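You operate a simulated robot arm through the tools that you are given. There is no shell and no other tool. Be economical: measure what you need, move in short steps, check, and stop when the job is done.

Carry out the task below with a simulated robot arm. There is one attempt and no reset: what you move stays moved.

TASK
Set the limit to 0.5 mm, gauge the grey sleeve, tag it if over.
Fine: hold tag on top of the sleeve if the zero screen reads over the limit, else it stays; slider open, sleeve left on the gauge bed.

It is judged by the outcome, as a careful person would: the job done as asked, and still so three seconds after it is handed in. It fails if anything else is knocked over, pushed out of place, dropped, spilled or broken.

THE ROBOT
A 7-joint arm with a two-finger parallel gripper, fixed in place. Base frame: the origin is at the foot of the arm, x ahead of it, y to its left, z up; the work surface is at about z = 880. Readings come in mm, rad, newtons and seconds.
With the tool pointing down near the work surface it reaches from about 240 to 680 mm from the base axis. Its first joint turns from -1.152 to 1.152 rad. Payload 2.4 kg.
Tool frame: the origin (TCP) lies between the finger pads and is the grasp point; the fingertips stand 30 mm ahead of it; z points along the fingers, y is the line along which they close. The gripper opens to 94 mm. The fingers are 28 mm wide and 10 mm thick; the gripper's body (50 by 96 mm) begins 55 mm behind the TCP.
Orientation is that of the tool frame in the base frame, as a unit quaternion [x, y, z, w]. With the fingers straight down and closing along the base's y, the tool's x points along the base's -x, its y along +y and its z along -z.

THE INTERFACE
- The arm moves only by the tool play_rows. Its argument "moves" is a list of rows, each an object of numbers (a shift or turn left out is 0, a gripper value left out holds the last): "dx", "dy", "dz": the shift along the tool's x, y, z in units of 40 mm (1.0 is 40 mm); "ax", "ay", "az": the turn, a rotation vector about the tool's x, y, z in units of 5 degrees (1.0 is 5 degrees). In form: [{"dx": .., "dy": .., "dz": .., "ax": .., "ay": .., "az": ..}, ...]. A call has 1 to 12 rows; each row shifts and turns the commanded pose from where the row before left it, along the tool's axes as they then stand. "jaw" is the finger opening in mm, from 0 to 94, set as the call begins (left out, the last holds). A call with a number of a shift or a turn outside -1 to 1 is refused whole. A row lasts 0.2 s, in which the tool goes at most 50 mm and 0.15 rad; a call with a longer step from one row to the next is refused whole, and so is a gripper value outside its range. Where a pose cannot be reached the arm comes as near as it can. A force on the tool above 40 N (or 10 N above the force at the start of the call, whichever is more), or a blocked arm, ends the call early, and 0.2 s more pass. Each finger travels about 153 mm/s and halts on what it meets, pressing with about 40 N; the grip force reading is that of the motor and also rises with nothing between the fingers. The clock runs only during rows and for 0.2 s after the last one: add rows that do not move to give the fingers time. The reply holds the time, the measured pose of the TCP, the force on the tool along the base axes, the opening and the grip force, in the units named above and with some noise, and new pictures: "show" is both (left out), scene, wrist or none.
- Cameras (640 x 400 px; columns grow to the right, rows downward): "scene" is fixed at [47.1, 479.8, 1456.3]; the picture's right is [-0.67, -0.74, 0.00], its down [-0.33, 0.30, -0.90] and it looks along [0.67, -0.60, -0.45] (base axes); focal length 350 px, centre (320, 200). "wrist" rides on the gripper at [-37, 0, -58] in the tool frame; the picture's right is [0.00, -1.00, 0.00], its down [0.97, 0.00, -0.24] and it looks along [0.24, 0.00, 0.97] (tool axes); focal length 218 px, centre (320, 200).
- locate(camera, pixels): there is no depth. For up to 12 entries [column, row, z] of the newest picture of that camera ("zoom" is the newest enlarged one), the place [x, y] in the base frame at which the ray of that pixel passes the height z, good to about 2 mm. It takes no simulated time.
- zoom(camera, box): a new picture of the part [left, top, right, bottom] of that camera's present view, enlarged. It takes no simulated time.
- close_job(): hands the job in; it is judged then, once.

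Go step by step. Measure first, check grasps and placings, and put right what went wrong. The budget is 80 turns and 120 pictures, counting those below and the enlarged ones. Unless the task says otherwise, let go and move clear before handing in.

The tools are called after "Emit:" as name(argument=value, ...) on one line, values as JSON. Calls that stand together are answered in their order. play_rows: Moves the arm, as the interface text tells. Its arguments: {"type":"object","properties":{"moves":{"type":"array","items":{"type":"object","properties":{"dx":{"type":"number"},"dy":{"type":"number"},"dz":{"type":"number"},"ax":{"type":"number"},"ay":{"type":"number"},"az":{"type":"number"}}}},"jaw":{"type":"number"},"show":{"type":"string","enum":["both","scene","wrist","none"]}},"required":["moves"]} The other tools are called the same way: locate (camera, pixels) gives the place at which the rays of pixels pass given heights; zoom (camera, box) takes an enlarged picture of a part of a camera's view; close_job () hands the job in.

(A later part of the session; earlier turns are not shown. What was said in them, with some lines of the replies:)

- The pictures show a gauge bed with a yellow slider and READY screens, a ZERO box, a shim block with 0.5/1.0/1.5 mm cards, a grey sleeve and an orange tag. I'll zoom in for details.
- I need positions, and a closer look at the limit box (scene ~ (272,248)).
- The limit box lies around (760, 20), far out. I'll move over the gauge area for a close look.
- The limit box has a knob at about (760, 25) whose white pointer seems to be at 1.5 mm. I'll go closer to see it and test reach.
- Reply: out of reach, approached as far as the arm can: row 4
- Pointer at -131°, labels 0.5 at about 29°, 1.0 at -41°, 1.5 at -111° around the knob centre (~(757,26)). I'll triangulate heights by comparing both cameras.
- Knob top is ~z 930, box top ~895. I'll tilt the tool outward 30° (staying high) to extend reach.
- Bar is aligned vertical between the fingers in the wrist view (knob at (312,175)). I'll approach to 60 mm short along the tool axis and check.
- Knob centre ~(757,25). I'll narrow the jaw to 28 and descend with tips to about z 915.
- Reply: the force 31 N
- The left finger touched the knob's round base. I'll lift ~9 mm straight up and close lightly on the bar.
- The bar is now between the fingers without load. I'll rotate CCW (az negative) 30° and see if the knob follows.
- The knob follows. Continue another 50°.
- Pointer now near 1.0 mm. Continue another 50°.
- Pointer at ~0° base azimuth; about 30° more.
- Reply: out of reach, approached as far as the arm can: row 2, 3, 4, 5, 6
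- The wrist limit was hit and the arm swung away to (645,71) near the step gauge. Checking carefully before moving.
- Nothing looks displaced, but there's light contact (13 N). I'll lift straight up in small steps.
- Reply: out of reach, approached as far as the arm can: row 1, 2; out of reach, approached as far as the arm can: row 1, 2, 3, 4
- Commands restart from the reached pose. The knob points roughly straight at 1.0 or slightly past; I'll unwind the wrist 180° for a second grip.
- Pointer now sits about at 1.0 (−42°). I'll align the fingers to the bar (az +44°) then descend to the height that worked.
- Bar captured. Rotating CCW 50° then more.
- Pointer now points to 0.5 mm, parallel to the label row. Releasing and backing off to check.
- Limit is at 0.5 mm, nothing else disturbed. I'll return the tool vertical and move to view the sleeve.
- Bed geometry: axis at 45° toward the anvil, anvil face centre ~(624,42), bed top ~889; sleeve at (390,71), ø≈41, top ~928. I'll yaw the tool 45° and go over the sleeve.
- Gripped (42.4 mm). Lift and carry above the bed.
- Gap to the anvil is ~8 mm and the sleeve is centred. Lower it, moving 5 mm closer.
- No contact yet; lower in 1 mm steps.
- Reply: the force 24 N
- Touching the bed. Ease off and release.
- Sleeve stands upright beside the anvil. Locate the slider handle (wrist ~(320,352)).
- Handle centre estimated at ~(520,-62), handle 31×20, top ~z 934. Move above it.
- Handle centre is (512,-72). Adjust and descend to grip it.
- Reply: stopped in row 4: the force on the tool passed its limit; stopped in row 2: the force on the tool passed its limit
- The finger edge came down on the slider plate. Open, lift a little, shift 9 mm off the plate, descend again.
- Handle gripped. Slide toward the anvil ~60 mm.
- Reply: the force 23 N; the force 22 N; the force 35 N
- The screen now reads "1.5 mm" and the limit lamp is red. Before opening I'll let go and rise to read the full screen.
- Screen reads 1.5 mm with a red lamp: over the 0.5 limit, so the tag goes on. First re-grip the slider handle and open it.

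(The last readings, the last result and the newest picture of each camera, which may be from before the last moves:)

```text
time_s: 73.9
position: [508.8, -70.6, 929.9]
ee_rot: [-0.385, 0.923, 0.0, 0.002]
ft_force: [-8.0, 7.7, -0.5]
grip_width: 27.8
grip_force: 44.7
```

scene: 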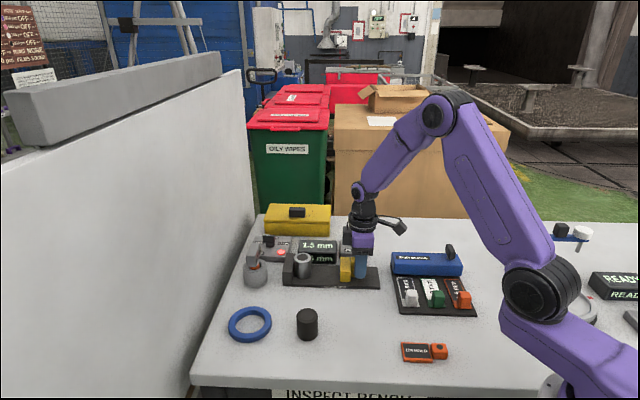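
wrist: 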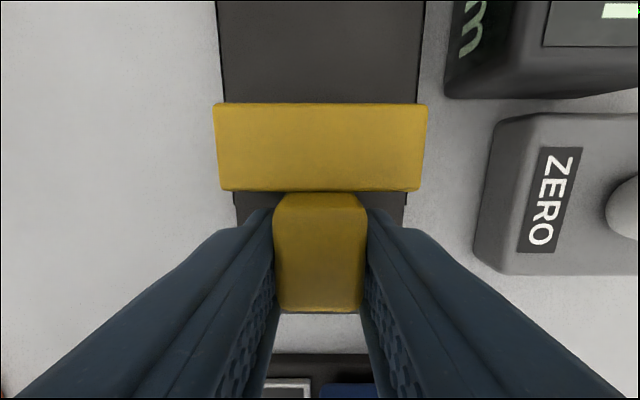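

Emit:
play_rows(moves=[{"dx": 0.1}, {"dx": 0.05}, {}], show="none")

Emit:
play_rows(jaw=48, moves=[{}, {}, {"dz": -0.5}, {"dz": -0.8}, {"dz": -0.8}, {"dz": -0.8}, {"dz": -0.8}, {}])

Emit:
zoom(camera="scene", box=[235, 215, 385, 295])

```text
time_s: 74.7
position: [505.2, -73.4, 929.1]
ee_rot: [-0.385, 0.923, 0.001, 0.004]
ft_force: [-11.3, 11.2, 7.4]
grip_width: 27.9
grip_force: 45.1
```

```text
time_s: 76.5
position: [505.4, -74.8, 1078.4]
ee_rot: [-0.384, 0.923, 0.002, 0.003]
ft_force: [0.6, -1.6, -0.3]
grip_width: 48.2
grip_force: 0.1
```

scene: 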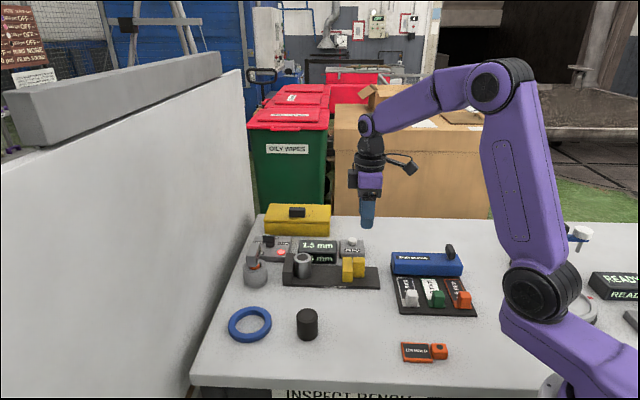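
wrist: 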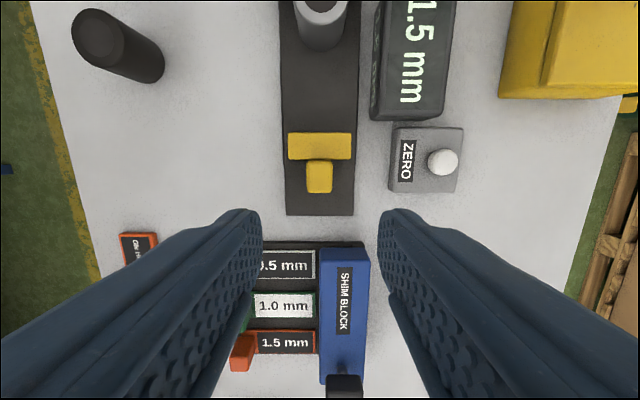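

```text
4.27 times, centred on (310, 255) of scene
```

zoom: 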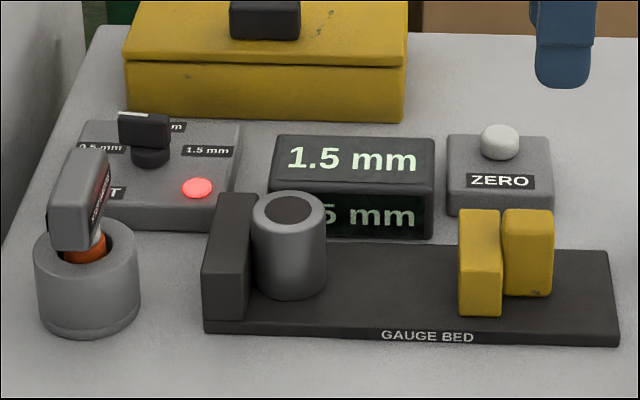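

Slider open, sleeve stands, reading unchanged. Now go look at the hold tag.

Emit:
play_rows(moves=[{"dx": 0.36, "dy": 0.85}, {"dx": 0.36, "dy": 0.85}, {"dx": 0.36, "dy": 0.85}, {"dx": 0.36, "dy": 0.85}, {"dx": 0.36, "dy": 0.85}, {"dx": 0.32, "dy": 0.87}, {}])

Emit:
zoom(camera="scene", box=[390, 330, 460, 375])

```text
time_s: 78.1
position: [298.7, 8.4, 1077.7]
ee_rot: [-0.385, 0.923, 0.002, 0.002]
ft_force: [-0.1, -0.7, 0.7]
grip_width: 47.8
grip_force: 0.0
```

scene: 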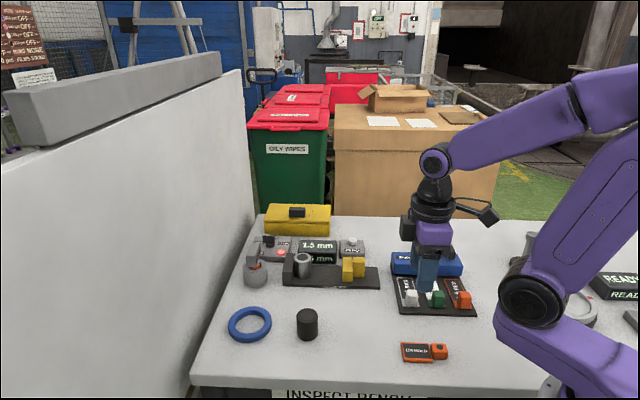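
wrist: 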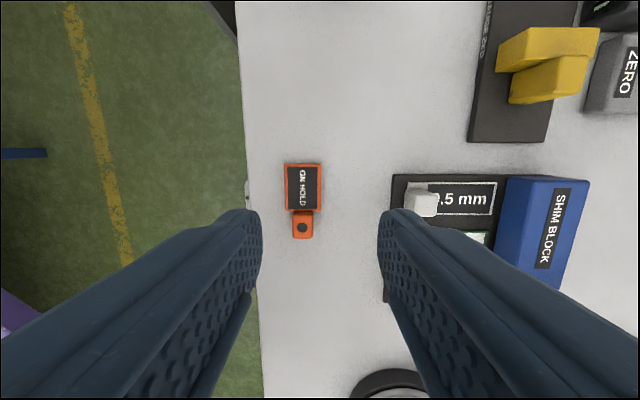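

```text
8.89 times, centred on (425, 352) of scene
```

zoom: 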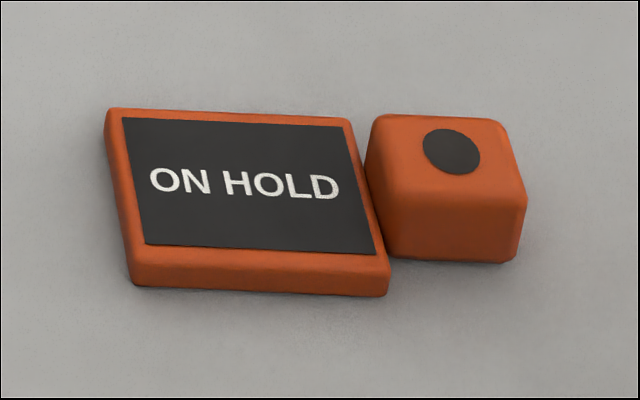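

Emit:
locate(camera="wrist", pixels=[[286, 165, 887], [321, 165, 887], [286, 211, 887], [321, 211, 887], [292, 213, 896], [313, 213, 896], [293, 238, 896], [313, 238, 896], [302, 228, 897]])

Emit:
zoom(camera="wrist", box=[260, 150, 350, 250])

Emit:
locate(camera="scene", pixels=[[442, 348, 890], [442, 348, 897], [442, 348, 905]])

```text
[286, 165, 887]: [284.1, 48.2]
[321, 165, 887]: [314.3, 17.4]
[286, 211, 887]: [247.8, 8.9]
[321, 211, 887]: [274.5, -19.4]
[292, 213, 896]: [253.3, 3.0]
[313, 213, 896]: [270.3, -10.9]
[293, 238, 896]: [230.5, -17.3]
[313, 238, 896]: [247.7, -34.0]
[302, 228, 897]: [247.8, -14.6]
```

```text
4.00 times, centred on (305, 200) of wrist
```

zoom: 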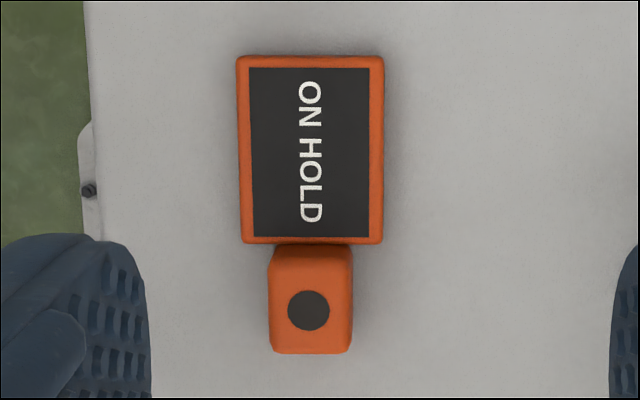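

```text
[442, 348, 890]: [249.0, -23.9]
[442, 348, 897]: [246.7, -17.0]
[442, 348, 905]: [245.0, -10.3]
```

Tag block centre ≈ (249,-14), top ≈ 900. Move above it with a 50 mm opening and check.

Emit:
play_rows(jaw=56, moves=[{"dx": 0.67, "dy": 0.24}, {"dx": 0.67, "dy": 0.24}, {"dz": 0.8}, {"dz": 0.8}, {"dz": 0.8}, {}])

Emit:
zoom(camera="wrist", box=[220, 120, 420, 320])

```text
time_s: 79.5
position: [249.1, -15.9, 980.6]
ee_rot: [-0.384, 0.923, 0.002, 0.003]
ft_force: [0.5, -1.0, -0.4]
grip_width: 56.1
grip_force: 0.2
```

scene: 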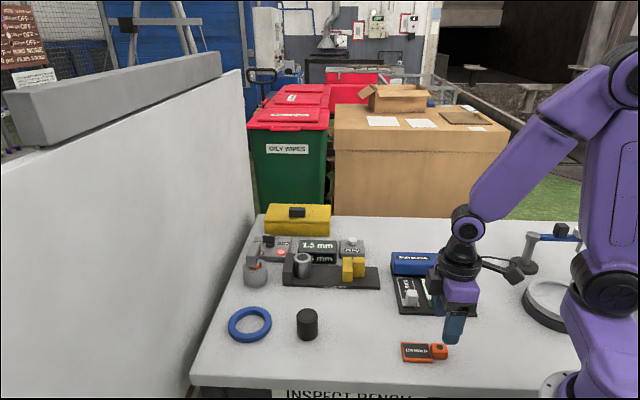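
wrist: 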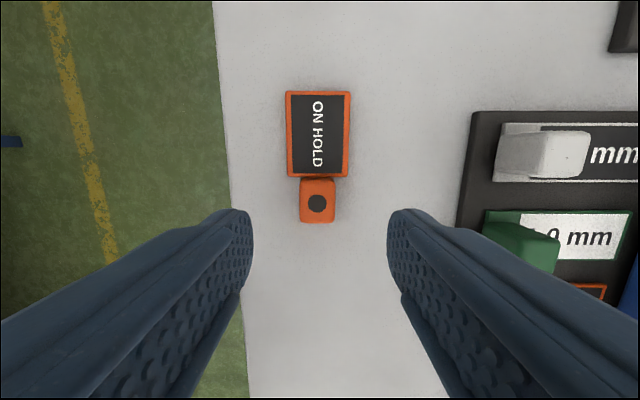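

```text
2.00 times, centred on (320, 220) of wrist
```

zoom: 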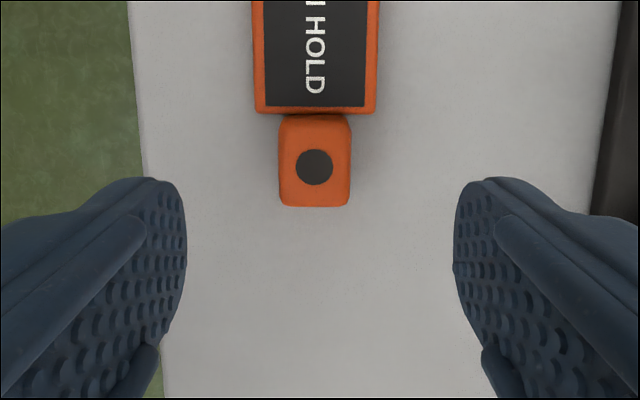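

Emit:
locate(camera="wrist", pixels=[[317, 203, 900], [317, 180, 900], [317, 222, 900], [300, 203, 900], [335, 203, 900], [288, 92, 888], [351, 92, 888], [288, 175, 888], [347, 175, 888]])

```text
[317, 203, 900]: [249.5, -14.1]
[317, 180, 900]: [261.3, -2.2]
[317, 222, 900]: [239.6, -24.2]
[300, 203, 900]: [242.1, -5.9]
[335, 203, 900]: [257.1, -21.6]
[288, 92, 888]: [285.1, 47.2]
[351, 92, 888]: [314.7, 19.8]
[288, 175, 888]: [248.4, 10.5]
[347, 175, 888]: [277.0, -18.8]
```

Block 31×22 mm centred at (250.5,-13); fingers will stay clear of the card. Descend and grip.

Emit:
play_rows(moves=[{"dz": 0.6}, {"dz": 0.6}, {"dz": 0.42}, {}], show="none")

Emit:
play_rows(jaw=12, moves=[{}, {}, {}], show="wrist")

```text
time_s: 80.5
position: [249.1, -16.3, 915.4]
ee_rot: [-0.384, 0.923, 0.001, 0.003]
ft_force: [0.0, -0.9, 0.3]
grip_width: 56.0
grip_force: 0.1
```

```text
time_s: 81.3
position: [248.7, -15.5, 915.2]
ee_rot: [-0.385, 0.923, 0.002, 0.004]
ft_force: [0.0, -0.2, 0.9]
grip_width: 22.1
grip_force: 39.9
```

wrist: 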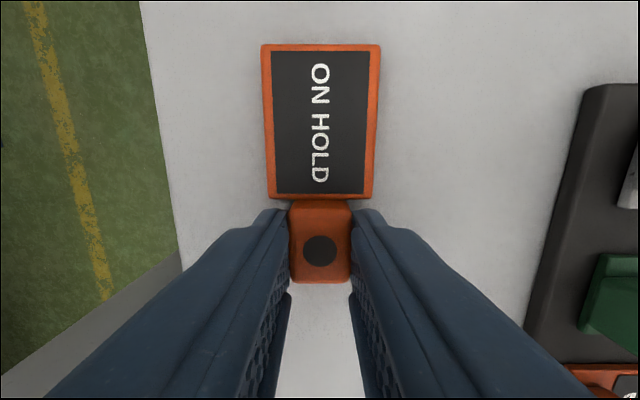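

Tag gripped (22 mm). Lift and carry to above the sleeve so the tag's balance point sits over its centre.

Emit:
play_rows(moves=[{"dz": -0.7}, {"dz": -0.8}, {"dz": -0.8}, {"dz": -0.8}, {}], show="wrist")

Emit:
play_rows(moves=[{"dx": -0.7, "dy": -0.6}, {"dx": -0.7, "dy": -0.6}, {"dx": -0.7, "dy": -0.6}, {"dx": -0.7, "dy": -0.6}, {"dx": -0.7, "dy": -0.6}, {"dx": -0.7, "dy": -0.6}, {"dx": -0.7, "dy": -0.6}, {"dx": -0.7, "dy": -0.6}, {"dx": -0.7, "dy": -0.6}, {}])

```text
time_s: 82.5
position: [247.4, -15.5, 1039.5]
ee_rot: [-0.384, 0.923, 0.001, 0.002]
ft_force: [-0.3, 1.1, 0.0]
grip_width: 22.1
grip_force: 39.8
```

wrist: 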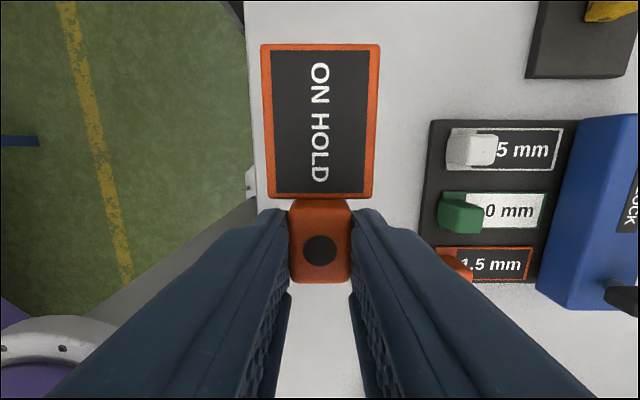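

```text
time_s: 84.7
position: [580.2, 8.8, 1041.5]
ee_rot: [-0.384, 0.923, 0.001, 0.003]
ft_force: [0.8, 0.6, -1.2]
grip_width: 22.2
grip_force: 39.9
```

scene: 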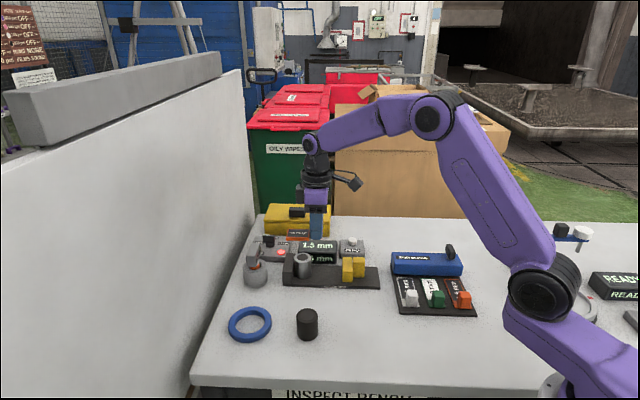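
wrist: 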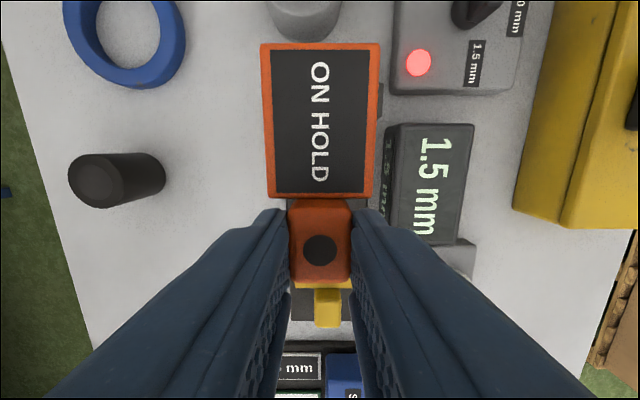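

Emit:
play_rows(moves=[{"dx": -0.27, "dy": -0.17}, {"dz": 0.7}, {"dz": 0.6}, {}])

Emit:
zoom(camera="scene", box=[255, 205, 375, 285])

Emit:
locate(camera="scene", pixels=[[303, 256.9, 937], [303, 256.9, 934], [303, 256.9, 940]])

```text
time_s: 85.7
position: [591.4, 12.8, 988.4]
ee_rot: [-0.384, 0.923, 0.003, 0.003]
ft_force: [-0.7, 0.3, 0.1]
grip_width: 22.2
grip_force: 40.2
```

scene: 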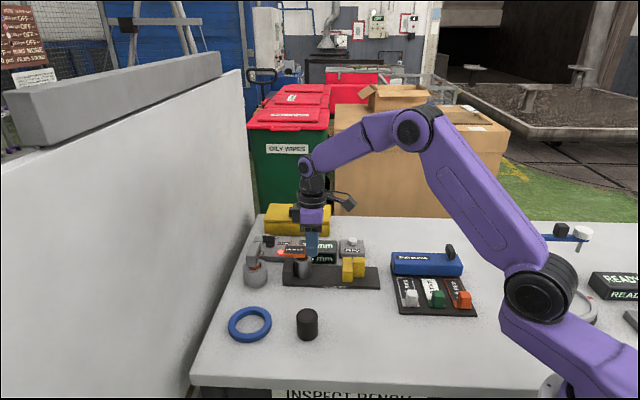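
wrist: 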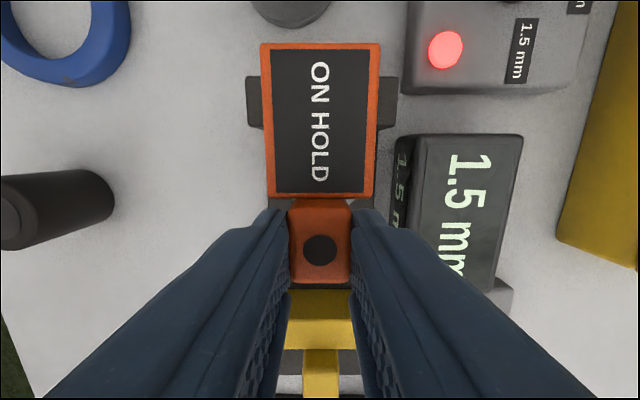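

```text
5.00 times, centred on (315, 245) of scene
```

zoom: 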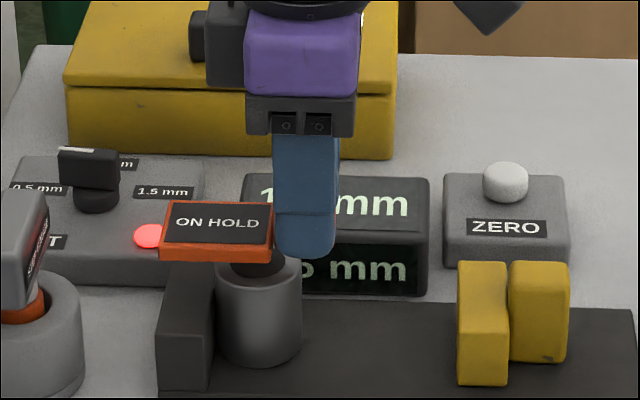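

```text
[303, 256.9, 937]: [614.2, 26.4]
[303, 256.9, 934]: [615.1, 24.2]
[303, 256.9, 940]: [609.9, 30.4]
```

Tag hovers over the sleeve, clear of the anvil. Lower to contact in small steps.

Emit:
play_rows(moves=[{"dy": -0.04, "dz": 0.2}, {"dz": 0.08}, {"dz": 0.04}, {}], show="none")

Emit:
play_rows(moves=[{"dz": 0.03}, {"dz": 0.025}, {}], show="scene")

Emit:
zoom(camera="scene", box=[255, 205, 375, 285])

```text
time_s: 86.7
position: [592.9, 12.6, 974.9]
ee_rot: [-0.385, 0.923, 0.002, 0.003]
ft_force: [0.2, 0.2, -0.9]
grip_width: 22.5
grip_force: 39.9
```

```text
time_s: 87.5
position: [594.0, 12.7, 973.7]
ee_rot: [-0.384, 0.923, 0.001, 0.004]
ft_force: [0.7, 0.5, 1.0]
grip_width: 22.3
grip_force: 40.2
```

scene: 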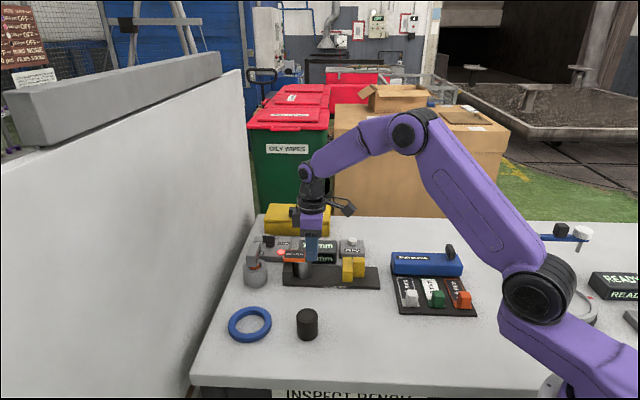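

```text
refused: no pictures are left
```

Pictures are used up, so I continue by force readings; lowering 0.6 mm at a time.

Emit:
play_rows(moves=[{"dz": 0.02}, {}, {}], show="none")

```text
time_s: 88.3
position: [594.5, 12.7, 973.8]
ee_rot: [-0.384, 0.923, 0.0, 0.004]
ft_force: [-2.4, -0.9, 7.7]
grip_width: 22.2
grip_force: 40.0
no pictures are left
```

Contact at the expected height (7.7 N). Release, wait, then rise straight up.

Emit:
play_rows(jaw=44, moves=[{}, {}, {}], show="none")

Emit:
play_rows(moves=[{"dz": -0.3}, {"dz": -0.6}, {"dz": -0.8}, {"dz": -0.8}, {"dz": -0.8}, {"dx": 0.6}, {"dx": 0.6}, {}, {}], show="none")

```text
time_s: 89.1
position: [593.3, 11.0, 973.2]
ee_rot: [-0.383, 0.924, 0.001, 0.003]
ft_force: [-1.0, 0.5, 0.3]
grip_width: 44.0
grip_force: 0.0
no pictures are left
```

```text
time_s: 91.1
position: [557.9, -22.3, 1105.1]
ee_rot: [-0.384, 0.923, 0.001, 0.004]
ft_force: [0.1, -0.2, 0.0]
grip_width: 43.8
grip_force: 0.1
no pictures are left
```

The readings show a clean release and the arm is clear of everything. I'm handing in.

Emit:
close_job()

```text
The job is handed in.
```

I set the limit to 0.5 mm and gauged the grey sleeve. The screen by ZERO read 1.5 mm and the lamp turned red, so I set the hold tag on top of the sleeve. The slider is open and the sleeve is still on the gauge bed.

- **Tag not seen after release:** The pictures ran out just before I let go of the tag. I judged its placing from the contact force, the height and the clean release.
- **ZERO not pressed:** I took the reading without zeroing the gauge first, since the task didn't ask for it.
- **Arm swing:** While I was turning the limit knob, a wrist limit made the arm swing and press lightly (about 13 N) near the step gauge and anvil. Nothing looked moved in the pictures afterwards.
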